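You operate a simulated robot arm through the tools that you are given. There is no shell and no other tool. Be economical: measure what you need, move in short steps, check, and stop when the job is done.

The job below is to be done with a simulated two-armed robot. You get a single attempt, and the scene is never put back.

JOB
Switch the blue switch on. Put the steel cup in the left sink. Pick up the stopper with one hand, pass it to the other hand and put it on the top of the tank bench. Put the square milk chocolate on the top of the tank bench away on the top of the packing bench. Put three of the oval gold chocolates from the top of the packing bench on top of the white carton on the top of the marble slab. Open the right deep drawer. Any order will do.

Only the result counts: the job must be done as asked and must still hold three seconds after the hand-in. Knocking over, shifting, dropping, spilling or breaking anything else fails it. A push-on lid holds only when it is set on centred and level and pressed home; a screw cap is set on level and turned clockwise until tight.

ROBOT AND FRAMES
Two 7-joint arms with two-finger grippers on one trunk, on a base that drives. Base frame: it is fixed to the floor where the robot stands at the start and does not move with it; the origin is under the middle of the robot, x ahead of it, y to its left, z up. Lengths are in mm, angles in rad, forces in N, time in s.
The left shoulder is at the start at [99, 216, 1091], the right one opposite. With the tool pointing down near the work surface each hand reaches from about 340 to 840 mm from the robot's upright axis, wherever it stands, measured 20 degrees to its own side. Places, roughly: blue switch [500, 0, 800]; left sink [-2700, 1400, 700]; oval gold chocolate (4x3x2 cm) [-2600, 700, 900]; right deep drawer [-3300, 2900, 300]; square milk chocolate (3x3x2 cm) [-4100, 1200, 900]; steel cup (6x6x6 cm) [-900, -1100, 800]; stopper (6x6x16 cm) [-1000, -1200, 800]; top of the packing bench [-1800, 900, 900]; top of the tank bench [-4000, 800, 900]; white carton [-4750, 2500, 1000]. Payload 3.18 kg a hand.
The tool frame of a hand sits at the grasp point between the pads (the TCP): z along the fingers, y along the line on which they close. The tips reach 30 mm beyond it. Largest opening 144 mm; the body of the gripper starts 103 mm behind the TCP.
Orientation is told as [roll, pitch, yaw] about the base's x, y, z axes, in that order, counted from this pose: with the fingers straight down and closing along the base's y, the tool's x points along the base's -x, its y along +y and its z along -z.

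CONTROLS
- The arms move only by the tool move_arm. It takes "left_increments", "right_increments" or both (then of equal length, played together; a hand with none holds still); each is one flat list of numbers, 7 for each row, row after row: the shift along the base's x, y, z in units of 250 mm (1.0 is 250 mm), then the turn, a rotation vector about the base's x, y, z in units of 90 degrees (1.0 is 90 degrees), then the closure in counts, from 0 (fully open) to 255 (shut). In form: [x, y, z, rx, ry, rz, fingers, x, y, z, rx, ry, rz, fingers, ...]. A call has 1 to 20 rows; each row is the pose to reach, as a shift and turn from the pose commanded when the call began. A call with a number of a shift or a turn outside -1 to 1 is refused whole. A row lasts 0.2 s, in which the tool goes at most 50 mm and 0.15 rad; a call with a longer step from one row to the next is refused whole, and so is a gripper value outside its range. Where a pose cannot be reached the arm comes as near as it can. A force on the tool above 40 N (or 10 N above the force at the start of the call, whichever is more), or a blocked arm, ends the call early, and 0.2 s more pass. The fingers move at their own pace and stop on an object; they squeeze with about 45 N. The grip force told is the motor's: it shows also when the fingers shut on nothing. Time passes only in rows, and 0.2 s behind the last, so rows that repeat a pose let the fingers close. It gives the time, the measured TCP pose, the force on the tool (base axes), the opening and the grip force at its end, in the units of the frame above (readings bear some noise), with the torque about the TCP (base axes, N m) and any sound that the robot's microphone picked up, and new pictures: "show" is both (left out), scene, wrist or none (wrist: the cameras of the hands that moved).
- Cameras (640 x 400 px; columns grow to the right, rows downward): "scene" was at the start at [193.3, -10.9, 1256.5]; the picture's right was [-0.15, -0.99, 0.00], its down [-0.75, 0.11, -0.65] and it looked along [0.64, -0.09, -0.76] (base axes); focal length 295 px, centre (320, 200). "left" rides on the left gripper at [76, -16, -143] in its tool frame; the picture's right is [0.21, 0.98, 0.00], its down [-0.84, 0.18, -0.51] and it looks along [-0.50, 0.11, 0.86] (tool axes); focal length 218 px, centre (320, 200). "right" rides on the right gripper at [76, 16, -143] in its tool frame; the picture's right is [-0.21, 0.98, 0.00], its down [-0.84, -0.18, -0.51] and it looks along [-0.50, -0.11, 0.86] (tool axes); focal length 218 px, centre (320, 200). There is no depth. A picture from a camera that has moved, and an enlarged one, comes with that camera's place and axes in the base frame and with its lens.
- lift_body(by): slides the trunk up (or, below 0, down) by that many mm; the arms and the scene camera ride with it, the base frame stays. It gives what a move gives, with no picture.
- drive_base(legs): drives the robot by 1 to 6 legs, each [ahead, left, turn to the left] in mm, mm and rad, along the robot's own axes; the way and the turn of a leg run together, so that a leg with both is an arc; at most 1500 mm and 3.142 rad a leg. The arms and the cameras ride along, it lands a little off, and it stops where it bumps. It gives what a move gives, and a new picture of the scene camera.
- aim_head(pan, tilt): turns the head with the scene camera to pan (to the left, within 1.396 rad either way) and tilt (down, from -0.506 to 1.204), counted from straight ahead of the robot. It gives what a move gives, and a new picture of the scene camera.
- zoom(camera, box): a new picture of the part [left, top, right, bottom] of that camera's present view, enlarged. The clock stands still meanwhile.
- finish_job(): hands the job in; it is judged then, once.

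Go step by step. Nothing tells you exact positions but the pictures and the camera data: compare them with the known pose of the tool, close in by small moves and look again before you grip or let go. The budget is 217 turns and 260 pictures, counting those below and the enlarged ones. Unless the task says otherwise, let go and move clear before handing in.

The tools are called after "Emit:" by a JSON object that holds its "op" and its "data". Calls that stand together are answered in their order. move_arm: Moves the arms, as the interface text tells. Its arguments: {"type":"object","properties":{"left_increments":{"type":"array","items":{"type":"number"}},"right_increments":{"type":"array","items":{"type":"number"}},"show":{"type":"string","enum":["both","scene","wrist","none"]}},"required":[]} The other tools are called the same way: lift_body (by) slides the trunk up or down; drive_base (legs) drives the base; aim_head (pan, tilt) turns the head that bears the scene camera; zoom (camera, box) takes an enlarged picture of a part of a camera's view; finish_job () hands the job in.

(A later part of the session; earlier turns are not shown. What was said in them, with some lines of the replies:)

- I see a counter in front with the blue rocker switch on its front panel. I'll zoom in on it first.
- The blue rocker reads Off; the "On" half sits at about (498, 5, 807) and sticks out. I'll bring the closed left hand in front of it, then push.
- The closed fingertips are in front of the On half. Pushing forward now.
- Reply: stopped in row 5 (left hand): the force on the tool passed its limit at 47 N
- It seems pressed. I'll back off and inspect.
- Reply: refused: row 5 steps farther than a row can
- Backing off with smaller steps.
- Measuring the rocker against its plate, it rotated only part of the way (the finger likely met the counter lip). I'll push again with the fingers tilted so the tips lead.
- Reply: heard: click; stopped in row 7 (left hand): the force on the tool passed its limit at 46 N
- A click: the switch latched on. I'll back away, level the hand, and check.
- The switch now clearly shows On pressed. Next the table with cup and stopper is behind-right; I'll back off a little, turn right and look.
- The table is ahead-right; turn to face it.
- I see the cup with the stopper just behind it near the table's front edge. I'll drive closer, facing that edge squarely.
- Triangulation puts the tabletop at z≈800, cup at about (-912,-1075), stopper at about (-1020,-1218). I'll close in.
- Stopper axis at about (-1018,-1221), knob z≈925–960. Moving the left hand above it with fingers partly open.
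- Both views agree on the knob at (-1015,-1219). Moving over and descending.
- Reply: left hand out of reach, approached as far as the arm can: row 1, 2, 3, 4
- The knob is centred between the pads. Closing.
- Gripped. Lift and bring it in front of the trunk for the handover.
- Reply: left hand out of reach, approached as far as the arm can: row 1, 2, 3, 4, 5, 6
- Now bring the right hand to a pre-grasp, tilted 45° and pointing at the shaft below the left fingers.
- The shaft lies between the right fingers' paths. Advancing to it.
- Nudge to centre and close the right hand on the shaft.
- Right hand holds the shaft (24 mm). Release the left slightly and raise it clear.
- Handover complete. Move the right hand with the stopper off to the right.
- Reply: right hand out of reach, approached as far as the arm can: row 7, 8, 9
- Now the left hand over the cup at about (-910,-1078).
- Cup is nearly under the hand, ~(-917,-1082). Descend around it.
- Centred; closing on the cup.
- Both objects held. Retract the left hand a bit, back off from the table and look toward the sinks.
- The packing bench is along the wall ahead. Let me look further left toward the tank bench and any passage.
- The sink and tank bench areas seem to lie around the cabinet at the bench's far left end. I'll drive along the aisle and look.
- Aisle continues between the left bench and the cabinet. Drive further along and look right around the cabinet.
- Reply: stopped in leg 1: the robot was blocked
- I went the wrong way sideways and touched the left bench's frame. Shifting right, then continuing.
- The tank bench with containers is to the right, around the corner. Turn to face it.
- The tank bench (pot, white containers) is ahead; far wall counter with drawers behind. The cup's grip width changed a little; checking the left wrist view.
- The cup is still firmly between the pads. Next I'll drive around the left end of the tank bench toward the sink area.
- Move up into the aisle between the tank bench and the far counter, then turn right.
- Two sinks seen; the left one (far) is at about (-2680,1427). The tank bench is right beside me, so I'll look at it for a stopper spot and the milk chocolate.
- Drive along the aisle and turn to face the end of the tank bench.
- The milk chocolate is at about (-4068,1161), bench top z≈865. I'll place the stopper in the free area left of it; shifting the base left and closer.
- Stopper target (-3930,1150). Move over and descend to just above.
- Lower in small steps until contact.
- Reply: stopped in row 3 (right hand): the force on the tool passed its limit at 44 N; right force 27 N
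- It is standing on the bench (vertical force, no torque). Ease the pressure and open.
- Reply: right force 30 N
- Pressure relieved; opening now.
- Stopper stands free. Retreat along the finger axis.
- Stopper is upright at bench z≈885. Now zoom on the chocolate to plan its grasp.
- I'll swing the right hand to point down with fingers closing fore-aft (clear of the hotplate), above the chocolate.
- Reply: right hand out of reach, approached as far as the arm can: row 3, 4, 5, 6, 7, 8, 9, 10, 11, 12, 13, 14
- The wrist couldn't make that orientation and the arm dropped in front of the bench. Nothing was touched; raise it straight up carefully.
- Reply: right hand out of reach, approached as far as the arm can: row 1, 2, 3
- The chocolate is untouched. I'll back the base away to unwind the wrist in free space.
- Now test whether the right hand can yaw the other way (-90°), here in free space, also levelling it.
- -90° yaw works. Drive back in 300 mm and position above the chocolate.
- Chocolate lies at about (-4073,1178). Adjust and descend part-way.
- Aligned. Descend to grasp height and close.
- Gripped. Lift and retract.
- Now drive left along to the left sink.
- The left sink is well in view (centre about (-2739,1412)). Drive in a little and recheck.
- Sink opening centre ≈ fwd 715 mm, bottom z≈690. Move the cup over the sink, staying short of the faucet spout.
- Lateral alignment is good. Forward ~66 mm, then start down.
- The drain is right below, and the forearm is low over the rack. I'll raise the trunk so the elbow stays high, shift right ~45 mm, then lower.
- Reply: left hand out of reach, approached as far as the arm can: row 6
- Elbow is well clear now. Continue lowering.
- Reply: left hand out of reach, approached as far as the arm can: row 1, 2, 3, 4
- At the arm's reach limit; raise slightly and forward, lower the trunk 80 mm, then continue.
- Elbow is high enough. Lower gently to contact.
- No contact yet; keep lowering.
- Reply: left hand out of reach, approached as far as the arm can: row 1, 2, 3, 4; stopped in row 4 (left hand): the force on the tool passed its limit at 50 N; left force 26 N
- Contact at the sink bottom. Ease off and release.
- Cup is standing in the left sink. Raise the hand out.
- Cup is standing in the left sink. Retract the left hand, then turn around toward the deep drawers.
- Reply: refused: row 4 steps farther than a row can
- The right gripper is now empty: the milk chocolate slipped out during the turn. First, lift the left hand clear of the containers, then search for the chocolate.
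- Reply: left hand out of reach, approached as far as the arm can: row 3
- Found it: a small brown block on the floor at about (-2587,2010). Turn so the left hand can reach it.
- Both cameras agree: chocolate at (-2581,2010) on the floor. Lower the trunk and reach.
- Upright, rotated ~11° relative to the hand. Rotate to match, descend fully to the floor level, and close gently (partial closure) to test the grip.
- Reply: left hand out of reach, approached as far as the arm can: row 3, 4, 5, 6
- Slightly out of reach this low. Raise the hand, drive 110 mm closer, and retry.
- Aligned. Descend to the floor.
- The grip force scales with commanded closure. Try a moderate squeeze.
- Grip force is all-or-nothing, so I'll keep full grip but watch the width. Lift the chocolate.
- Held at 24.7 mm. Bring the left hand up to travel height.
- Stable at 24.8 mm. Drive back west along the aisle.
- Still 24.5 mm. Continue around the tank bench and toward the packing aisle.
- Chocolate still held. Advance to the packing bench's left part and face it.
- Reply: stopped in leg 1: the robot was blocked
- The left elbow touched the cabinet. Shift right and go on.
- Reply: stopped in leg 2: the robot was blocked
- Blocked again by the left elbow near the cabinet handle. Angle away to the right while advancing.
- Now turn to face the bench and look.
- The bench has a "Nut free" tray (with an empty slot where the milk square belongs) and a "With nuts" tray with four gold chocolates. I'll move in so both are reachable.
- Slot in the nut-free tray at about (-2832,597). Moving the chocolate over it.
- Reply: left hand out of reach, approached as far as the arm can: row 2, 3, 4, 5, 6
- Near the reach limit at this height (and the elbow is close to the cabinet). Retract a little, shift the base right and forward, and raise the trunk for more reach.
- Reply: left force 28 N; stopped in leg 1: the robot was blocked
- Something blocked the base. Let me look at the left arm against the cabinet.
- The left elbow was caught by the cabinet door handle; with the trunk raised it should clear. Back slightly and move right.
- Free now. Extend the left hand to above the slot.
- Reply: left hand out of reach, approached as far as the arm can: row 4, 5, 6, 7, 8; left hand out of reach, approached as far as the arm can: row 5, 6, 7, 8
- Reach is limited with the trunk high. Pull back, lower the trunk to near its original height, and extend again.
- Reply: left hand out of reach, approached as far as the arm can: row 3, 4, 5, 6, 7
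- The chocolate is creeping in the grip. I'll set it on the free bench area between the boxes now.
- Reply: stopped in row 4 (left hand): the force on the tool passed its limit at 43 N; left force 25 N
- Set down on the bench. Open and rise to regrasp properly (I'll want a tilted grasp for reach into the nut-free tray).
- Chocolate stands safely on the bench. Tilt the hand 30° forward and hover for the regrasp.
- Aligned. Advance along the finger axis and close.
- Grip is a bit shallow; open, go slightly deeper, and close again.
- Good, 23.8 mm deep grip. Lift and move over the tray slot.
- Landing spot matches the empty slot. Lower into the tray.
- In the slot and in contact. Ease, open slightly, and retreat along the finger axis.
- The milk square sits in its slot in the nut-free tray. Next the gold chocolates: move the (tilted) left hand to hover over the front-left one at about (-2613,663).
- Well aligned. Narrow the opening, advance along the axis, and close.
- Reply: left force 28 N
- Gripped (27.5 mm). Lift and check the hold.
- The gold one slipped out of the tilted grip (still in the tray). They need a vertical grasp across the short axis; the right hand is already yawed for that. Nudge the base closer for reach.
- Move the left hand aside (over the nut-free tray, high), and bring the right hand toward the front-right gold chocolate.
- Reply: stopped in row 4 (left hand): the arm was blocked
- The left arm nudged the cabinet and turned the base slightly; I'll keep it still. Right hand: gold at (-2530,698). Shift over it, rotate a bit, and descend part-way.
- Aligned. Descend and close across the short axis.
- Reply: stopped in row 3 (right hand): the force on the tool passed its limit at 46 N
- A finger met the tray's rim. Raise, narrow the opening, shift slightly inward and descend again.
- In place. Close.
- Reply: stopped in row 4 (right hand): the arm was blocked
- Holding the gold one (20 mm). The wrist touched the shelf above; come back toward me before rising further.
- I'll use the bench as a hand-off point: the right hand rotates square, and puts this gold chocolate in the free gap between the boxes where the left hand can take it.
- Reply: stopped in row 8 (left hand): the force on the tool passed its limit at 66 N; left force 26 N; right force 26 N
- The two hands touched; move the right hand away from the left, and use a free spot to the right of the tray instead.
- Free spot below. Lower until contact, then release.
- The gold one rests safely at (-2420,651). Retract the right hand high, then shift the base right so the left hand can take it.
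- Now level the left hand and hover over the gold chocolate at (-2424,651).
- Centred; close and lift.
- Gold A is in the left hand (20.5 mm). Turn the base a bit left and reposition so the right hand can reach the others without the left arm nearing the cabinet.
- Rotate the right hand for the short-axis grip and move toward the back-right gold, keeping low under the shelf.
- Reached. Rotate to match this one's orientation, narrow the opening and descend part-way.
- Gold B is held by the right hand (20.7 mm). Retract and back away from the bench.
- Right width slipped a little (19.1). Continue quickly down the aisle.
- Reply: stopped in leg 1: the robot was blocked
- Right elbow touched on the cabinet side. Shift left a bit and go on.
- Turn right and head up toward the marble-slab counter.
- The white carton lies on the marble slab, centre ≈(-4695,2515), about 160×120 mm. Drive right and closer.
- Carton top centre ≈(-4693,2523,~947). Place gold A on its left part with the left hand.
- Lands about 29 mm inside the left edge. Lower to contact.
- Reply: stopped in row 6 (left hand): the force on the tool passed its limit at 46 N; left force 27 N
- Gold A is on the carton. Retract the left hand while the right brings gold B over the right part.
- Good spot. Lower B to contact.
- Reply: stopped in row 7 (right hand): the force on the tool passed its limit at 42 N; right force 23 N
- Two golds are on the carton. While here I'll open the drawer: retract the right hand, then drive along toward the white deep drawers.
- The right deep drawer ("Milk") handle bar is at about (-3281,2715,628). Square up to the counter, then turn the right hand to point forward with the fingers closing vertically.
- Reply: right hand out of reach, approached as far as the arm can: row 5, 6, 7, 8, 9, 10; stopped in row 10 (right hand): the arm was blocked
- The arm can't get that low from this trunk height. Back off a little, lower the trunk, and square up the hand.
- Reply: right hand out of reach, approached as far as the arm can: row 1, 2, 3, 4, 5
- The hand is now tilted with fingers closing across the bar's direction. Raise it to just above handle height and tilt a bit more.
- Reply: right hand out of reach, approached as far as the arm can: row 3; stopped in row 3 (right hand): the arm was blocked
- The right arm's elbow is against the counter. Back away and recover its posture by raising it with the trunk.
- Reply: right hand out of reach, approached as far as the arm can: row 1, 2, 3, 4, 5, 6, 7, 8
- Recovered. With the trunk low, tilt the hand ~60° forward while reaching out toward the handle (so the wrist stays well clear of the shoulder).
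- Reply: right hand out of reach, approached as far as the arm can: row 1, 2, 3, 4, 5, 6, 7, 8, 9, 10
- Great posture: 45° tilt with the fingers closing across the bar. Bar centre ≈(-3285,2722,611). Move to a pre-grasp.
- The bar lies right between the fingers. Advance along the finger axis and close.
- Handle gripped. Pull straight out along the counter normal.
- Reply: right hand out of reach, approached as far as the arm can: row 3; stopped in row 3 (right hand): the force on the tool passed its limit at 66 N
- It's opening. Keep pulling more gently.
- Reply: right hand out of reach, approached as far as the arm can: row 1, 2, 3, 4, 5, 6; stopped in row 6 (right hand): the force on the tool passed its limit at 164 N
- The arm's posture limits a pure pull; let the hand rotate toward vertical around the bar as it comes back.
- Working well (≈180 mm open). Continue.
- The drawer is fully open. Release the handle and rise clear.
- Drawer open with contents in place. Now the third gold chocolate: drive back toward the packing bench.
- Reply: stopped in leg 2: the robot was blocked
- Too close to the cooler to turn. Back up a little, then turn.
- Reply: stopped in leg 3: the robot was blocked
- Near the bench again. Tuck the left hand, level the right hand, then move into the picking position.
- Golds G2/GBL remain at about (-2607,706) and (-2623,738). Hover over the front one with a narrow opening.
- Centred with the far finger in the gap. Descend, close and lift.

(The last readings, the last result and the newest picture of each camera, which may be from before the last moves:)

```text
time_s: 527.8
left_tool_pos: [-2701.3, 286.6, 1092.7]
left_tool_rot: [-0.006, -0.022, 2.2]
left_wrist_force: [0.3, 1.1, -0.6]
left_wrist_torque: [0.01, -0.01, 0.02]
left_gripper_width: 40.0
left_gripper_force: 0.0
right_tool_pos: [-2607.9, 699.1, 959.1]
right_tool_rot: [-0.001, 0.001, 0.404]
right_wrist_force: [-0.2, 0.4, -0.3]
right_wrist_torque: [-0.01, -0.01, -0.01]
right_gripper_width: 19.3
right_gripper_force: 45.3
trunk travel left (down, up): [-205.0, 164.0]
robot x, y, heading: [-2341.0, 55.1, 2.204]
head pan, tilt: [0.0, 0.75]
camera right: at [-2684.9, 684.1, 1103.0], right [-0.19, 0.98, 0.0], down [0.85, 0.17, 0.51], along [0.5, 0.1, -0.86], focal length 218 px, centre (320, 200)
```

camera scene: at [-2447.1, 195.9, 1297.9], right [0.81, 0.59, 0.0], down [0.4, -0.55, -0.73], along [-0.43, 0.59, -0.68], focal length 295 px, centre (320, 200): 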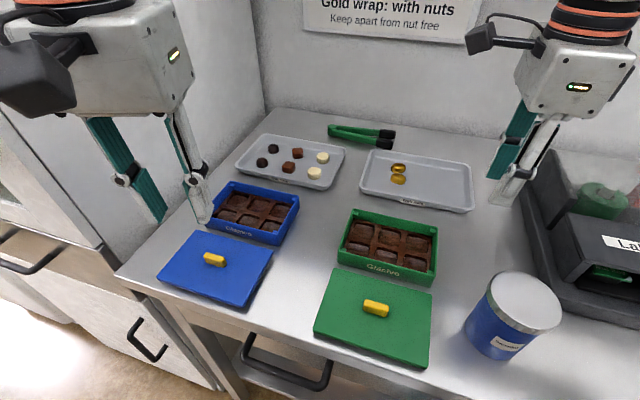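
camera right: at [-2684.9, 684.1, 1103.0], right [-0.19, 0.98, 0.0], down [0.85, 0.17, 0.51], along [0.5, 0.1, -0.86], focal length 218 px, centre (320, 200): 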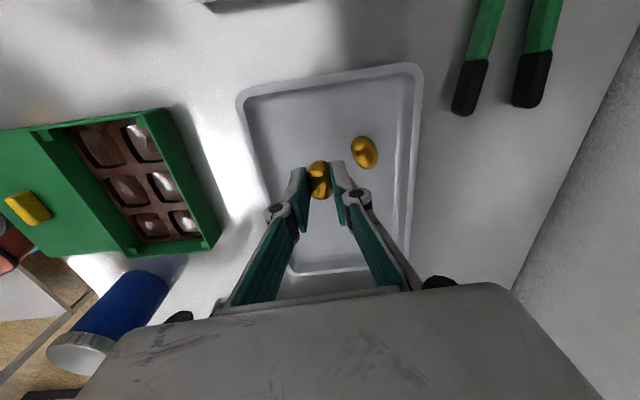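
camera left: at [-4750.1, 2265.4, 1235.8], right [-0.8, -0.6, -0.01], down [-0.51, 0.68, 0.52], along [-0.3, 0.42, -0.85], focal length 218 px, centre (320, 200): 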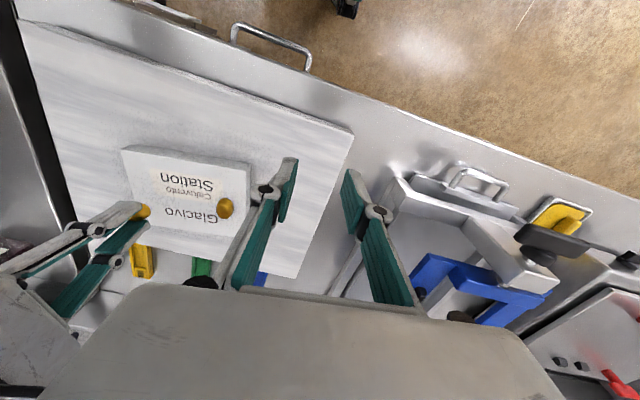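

Held at 19.3 mm; regrip slightly deeper for safer transport.

Emit:
{"op": "move_arm", "data": {"right_increments": [0, 0, -0.1, 0, 0, 0, 255, 0, 0, -0.18, 0, 0, 0, 255, 0, 0, -0.18, 0, 0, 0, 205, 0, 0, -0.186, 0, 0, 0, 205, 0, 0, -0.192, 0, 0, 0, 205, 0, 0, -0.192, 0, 0, 0, 255, 0, 0, -0.192, 0, 0, 0, 255, 0, 0, -0.1, 0, 0, 0, 255, 0.01, -0.06, 0, 0, 0, 0, 255], "show": "none"}}

```text
time_s: 529.8
left_tool_pos: [-2701.9, 286.6, 1093.6]
left_tool_rot: [-0.007, -0.021, 2.2]
left_wrist_force: [0.5, 0.1, 0.3]
left_wrist_torque: [-0.01, -0.02, 0.01]
left_gripper_width: 40.1
left_gripper_force: 0.0
right_tool_pos: [-2607.4, 685.4, 959.1]
right_tool_rot: [-0.002, -0.002, 0.404]
right_wrist_force: [-0.2, 0.4, -0.1]
right_wrist_torque: [-0.01, -0.01, 0.01]
right_gripper_width: 20.5
right_gripper_force: 45.1
trunk travel left (down, up): [-205.0, 164.0]
robot x, y, heading: [-2345.8, 56.5, 2.208]
head pan, tilt: [0.0, 0.75]
```

Now 20.5 mm. Retract and drive the same way back to the marble slab.

Emit:
{"op": "move_arm", "data": {"right_increments": [0.06, -0.12, 0.02, 0, 0, 0, 255, 0.12, -0.24, 0.06, 0, 0, 0, 255, 0.2, -0.37, 0.12, 0, 0, 0, 255, 0.28, -0.5, 0.2, 0, 0, 0, 255, 0.36, -0.63, 0.3, 0, 0, 0, 255, 0.44, -0.76, 0.4, 0, 0, 0, 255], "show": "none"}}

Emit:
{"op": "drive_base", "data": {"legs": [[-350, -60, 0], [0, 0, 1.35], [284, -31, 0], [1150, 0, 0], [880, -560, 0], [0, 0, -1.6]]}}

```text
time_s: 531.2
left_tool_pos: [-2702.1, 286.2, 1093.7]
left_tool_rot: [-0.007, -0.022, 2.2]
left_wrist_force: [-0.4, -0.1, -0.6]
left_wrist_torque: [0.03, 0.01, -0.01]
left_gripper_width: 40.1
left_gripper_force: 0.0
right_tool_pos: [-2492.8, 495.9, 1060.1]
right_tool_rot: [0.0, 0.001, 0.403]
right_wrist_force: [0.3, -0.3, 1.2]
right_wrist_torque: [-0.02, 0.02, 0.0]
right_gripper_width: 20.3
right_gripper_force: 45.2
trunk travel left (down, up): [-205.0, 164.0]
robot x, y, heading: [-2344.4, 54.5, 2.206]
head pan, tilt: [0.0, 0.75]
```

```text
time_s: 552.9
left_tool_pos: [-4765.8, -213.6, 1092.6]
left_tool_rot: [-0.007, -0.02, 1.912]
left_wrist_force: [0.7, -0.4, 0.1]
left_wrist_torque: [0.03, 0.0, -0.01]
left_gripper_width: 40.2
left_gripper_force: 0.1
right_tool_pos: [-4507.1, -71.7, 1058.4]
right_tool_rot: [-0.001, 0.002, 0.115]
right_wrist_force: [0.5, -1.0, -0.5]
right_wrist_torque: [-0.05, 0.02, -0.01]
right_gripper_width: 20.7
right_gripper_force: 45.3
trunk travel left (down, up): [-205.0, 164.0]
robot x, y, heading: [-4488.5, -541.0, 1.916]
head pan, tilt: [0.0, 0.75]
camera scene: at [-4547.6, -374.3, 1298.0], right [0.94, 0.34, 0.0], down [0.23, -0.64, -0.73], along [-0.25, 0.69, -0.68], focal length 295 px, centre (320, 200)
```

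scene: 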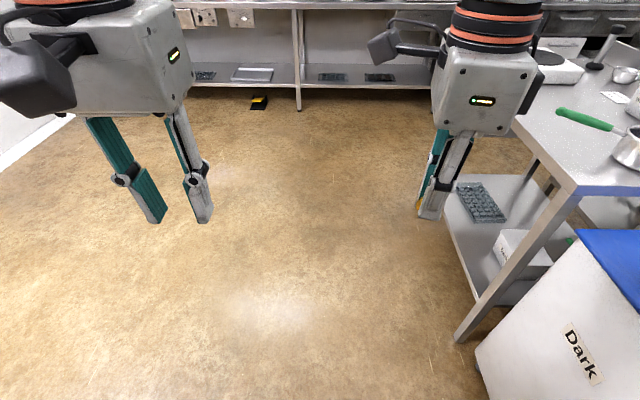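

Held firmly. Continue to the marble slab.

Emit:
{"op": "drive_base", "data": {"legs": [[1240, 76, 0], [757, -113, 0], [180, -839, 0], [155, 0, 0.09]]}}

```text
time_s: 571.3
left_tool_pos: [-4729.6, 2237.1, 1092.1]
left_tool_rot: [-0.008, -0.02, 2.005]
left_wrist_force: [0.5, -0.5, -0.9]
left_wrist_torque: [-0.03, -0.01, 0.02]
left_gripper_width: 39.9
left_gripper_force: 0.0
right_tool_pos: [-4486.2, 2403.1, 1058.4]
right_tool_rot: [-0.002, 0.0, 0.21]
right_wrist_force: [-0.8, 0.2, -1.2]
right_wrist_torque: [-0.03, -0.05, 0.01]
right_gripper_width: 20.4
right_gripper_force: 44.3
trunk travel left (down, up): [-205.0, 164.0]
robot x, y, heading: [-4420.2, 1936.1, 2.008]
head pan, tilt: [0.0, 0.75]
camera scene: at [-4497.3, 2098.3, 1297.9], right [0.9, 0.43, 0.0], down [0.29, -0.62, -0.73], along [-0.31, 0.66, -0.68], focal length 295 px, centre (320, 200)
```

scene: 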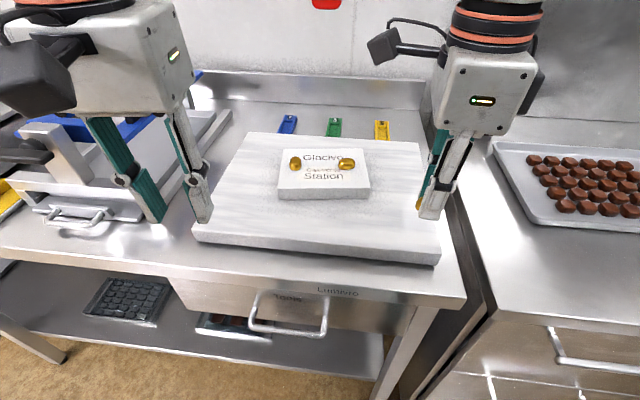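

Both golds are still in place. Bring the third over the carton's front centre.

Emit:
{"op": "move_arm", "data": {"right_increments": [-0.15, 0.05, 0, 0, 0, 0.04, 255, -0.31, 0.12, 0, 0, 0, 0.08, 255, -0.47, 0.2, 0, 0, 0, 0.1, 255, -0.63, 0.29, -0.04, 0, 0, 0.1, 255, -0.792, 0.38, -0.08, 0, 0, 0.1, 255, -0.792, 0.38, -0.14, 0, 0, 0.1, 255, -0.792, 0.38, -0.14, 0, 0, 0.1, 255], "show": "wrist"}}

```text
time_s: 572.9
left_tool_pos: [-4730.8, 2237.2, 1092.3]
left_tool_rot: [-0.007, -0.019, 2.007]
left_wrist_force: [-0.8, -0.5, 0.0]
left_wrist_torque: [0.01, 0.0, -0.02]
left_gripper_width: 40.0
left_gripper_force: 0.0
right_tool_pos: [-4685.5, 2494.4, 1022.7]
right_tool_rot: [0.0, 0.0, 0.367]
right_wrist_force: [0.6, 0.5, 0.3]
right_wrist_torque: [0.03, 0.01, -0.02]
right_gripper_width: 20.4
right_gripper_force: 44.7
trunk travel left (down, up): [-205.0, 164.0]
robot x, y, heading: [-4423.4, 1941.1, 2.008]
head pan, tilt: [0.0, 0.75]
camera right: at [-4762.4, 2483.0, 1165.6], right [-0.16, 0.99, 0.0], down [0.85, 0.14, 0.51], along [0.5, 0.08, -0.86], focal length 218 px, centre (320, 200)
```

right: 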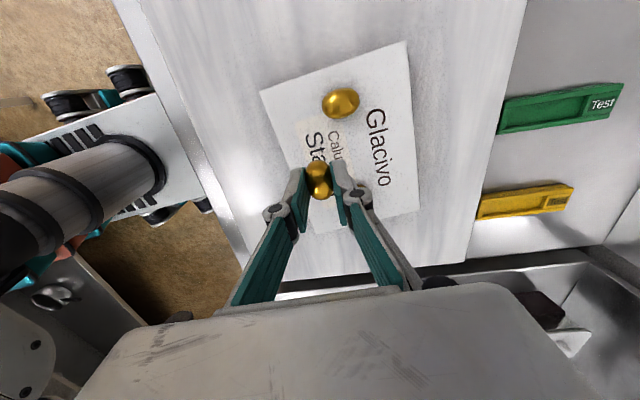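

Clear of both others. Lower to contact.

Emit:
{"op": "move_arm", "data": {"right_increments": [0, 0, -0.08, 0, 0, 0, 255, 0, 0, -0.13, 0, 0, 0, 255, 0, 0, -0.15, 0, 0, 0, 255, 0, 0, -0.165, 0, 0, 0, 255, 0, 0, -0.18, 0, 0, 0, 255, 0, 0, -0.195, 0, 0, 0, 255], "show": "none"}}

```text
time_s: 574.3
left_tool_pos: [-4728.1, 2235.3, 1093.5]
left_tool_rot: [-0.005, -0.021, 2.007]
left_wrist_force: [-0.3, 0.4, 1.1]
left_wrist_torque: [0.04, -0.02, 0.0]
left_gripper_width: 40.0
left_gripper_force: 0.0
right_tool_pos: [-4683.1, 2497.5, 978.2]
right_tool_rot: [0.005, 0.002, 0.368]
right_wrist_force: [0.5, -0.7, 14.8]
right_wrist_torque: [-0.13, -0.09, 0.04]
right_gripper_width: 20.1
right_gripper_force: 44.7
trunk travel left (down, up): [-205.0, 164.0]
robot x, y, heading: [-4420.9, 1941.5, 2.01]
head pan, tilt: [0.0, 0.75]
```

In contact. Ease, open just enough, rise and retract.

Emit:
{"op": "move_arm", "data": {"right_increments": [0, 0, 0.01, 0, 0, 0, 255, 0, 0, 0.014, 0, 0, 0, 255, 0, 0, 0.014, 0, 0, 0, 212, 0, 0, 0.014, 0, 0, 0, 196, 0, 0, 0.014, 0, 0, 0, 196, 0, 0, 0.12, 0, 0, 0, 196, 0, 0, 0.28, 0, 0, 0, 196, 0.1, -0.1, 0.36, 0, 0, 0, 196, 0.22, -0.24, 0.4, 0, 0, 0, 196, 0.34, -0.38, 0.4, 0, 0, 0, 196], "show": "scene"}}

Emit:
{"op": "zoom", "data": {"camera": "scene", "box": [240, 110, 420, 230]}}

```text
time_s: 576.5
left_tool_pos: [-4729.4, 2236.4, 1094.5]
left_tool_rot: [-0.008, -0.021, 2.005]
left_wrist_force: [-0.4, -0.2, -0.5]
left_wrist_torque: [0.04, 0.04, -0.01]
left_gripper_width: 39.9
left_gripper_force: 0.0
right_tool_pos: [-4595.8, 2400.3, 1081.7]
right_tool_rot: [-0.001, 0.002, 0.365]
right_wrist_force: [0.4, -0.3, 0.4]
right_wrist_torque: [0.04, -0.01, 0.01]
right_gripper_width: 33.2
right_gripper_force: 0.0
trunk travel left (down, up): [-205.0, 164.0]
robot x, y, heading: [-4418.9, 1936.8, 2.017]
head pan, tilt: [0.0, 0.75]
camera scene: at [-4495.8, 2097.3, 1298.1], right [0.9, 0.43, 0.0], down [0.29, -0.62, -0.73], along [-0.31, 0.66, -0.68], focal length 295 px, centre (320, 200)
```

scene: 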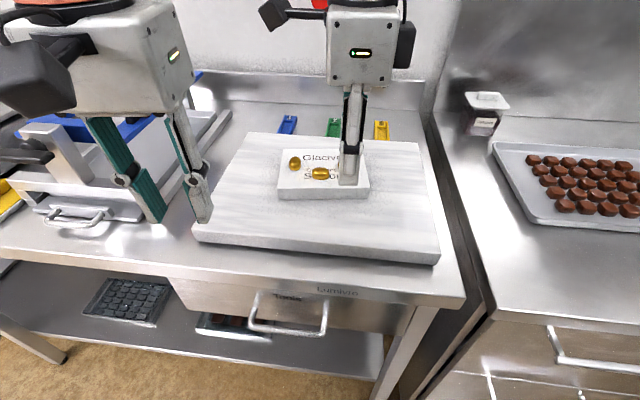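

```text
3.33 times, centred on (330, 170) of scene
camera zoom: at [-4495.8, 2097.3, 1298.1], right [0.9, 0.43, 0.0], down [0.29, -0.62, -0.73], along [-0.31, 0.66, -0.68], focal length 982 px, centre (287, 300)
```

zoom: 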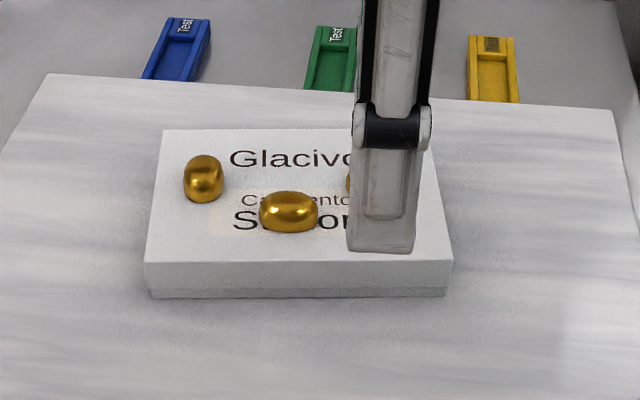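

Third gold is on the carton. Move the right hand clear and verify all three.

Emit:
{"op": "move_arm", "data": {"right_increments": [0.12, -0.06, 0.04, 0, 0, 0, 196, 0.26, -0.1, 0.06, 0, 0, 0, 196, 0.4, -0.14, 0.06, 0, 0, 0, 196, 0.4, -0.14, 0.06, 0, 0, 0, 196], "show": "none"}}

Emit:
{"op": "zoom", "data": {"camera": "scene", "box": [240, 110, 420, 230]}}

```text
time_s: 577.5
left_tool_pos: [-4729.8, 2237.3, 1092.6]
left_tool_rot: [-0.007, -0.018, 2.006]
left_wrist_force: [0.1, -0.5, -0.5]
left_wrist_torque: [0.02, -0.01, -0.02]
left_gripper_width: 40.0
left_gripper_force: 0.1
right_tool_pos: [-4497.2, 2363.5, 1088.2]
right_tool_rot: [0.0, 0.0, 0.366]
right_wrist_force: [0.1, 0.3, 0.1]
right_wrist_torque: [-0.01, -0.04, 0.0]
right_gripper_width: 33.6
right_gripper_force: 0.0
trunk travel left (down, up): [-205.0, 164.0]
robot x, y, heading: [-4425.6, 1939.2, 2.013]
head pan, tilt: [0.0, 0.75]
```

```text
3.33 times, centred on (330, 170) of scene
camera zoom: at [-4497.7, 2097.6, 1297.9], right [0.9, 0.43, 0.0], down [0.29, -0.62, -0.73], along [-0.31, 0.66, -0.68], focal length 982 px, centre (287, 300)
```

zoom: 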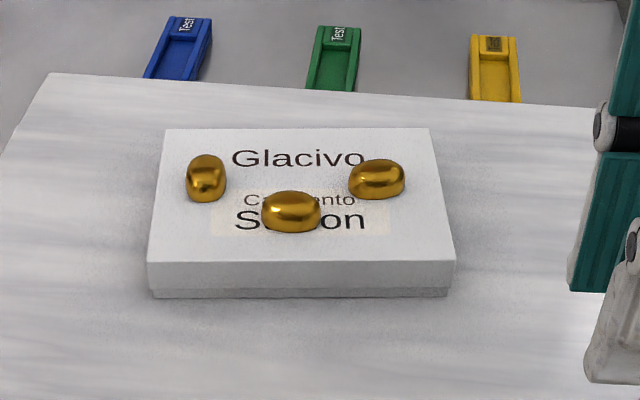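

All three gold chocolates rest on the carton. The switch clicked on, the cup stands in the left sink, the stopper stands on the tank bench, the milk square is in its tray slot and the right deep drawer is open, so I'm handing in.

Emit:
{"op": "finish_job", "data": {}}

```text
The job is handed in.
```

I finished all six parts and handed the job in; the result of the judging hasn't come back.

- **Blue switch:** on. It clicked when pressed and the "On" side stayed in.
- **Steel cup:** standing on the bottom of the left sink.
- **Stopper:** picked up with the left hand, passed to the right, and standing on the tank bench.
- **Square milk chocolate:** in the empty slot of the "Nut free" tray on the packing bench, next to the other milk square. I took "put away" to mean that tray. It slipped out of the gripper and fell to the floor during one turn; I picked it up before placing it.
- **Gold chocolates:** three are on top of the white carton on the marble slab, and one is left in the "With nuts" tray. One of them slipped back into that tray on my first try at picking it up.
- **Right deep drawer:** the one labelled "Milk", pulled open by about 335 mm.

While driving and reaching, the robot bumped the frame of the bench with the steel machines, the sample cabinet more than once, and the shelf above the packing bench. It also stopped short against obstacles I took to be the steel cooler and the blue-lidded bin. I saw nothing knocked over or out of place in the pictures, but I did not measure whether any of these moved slightly.
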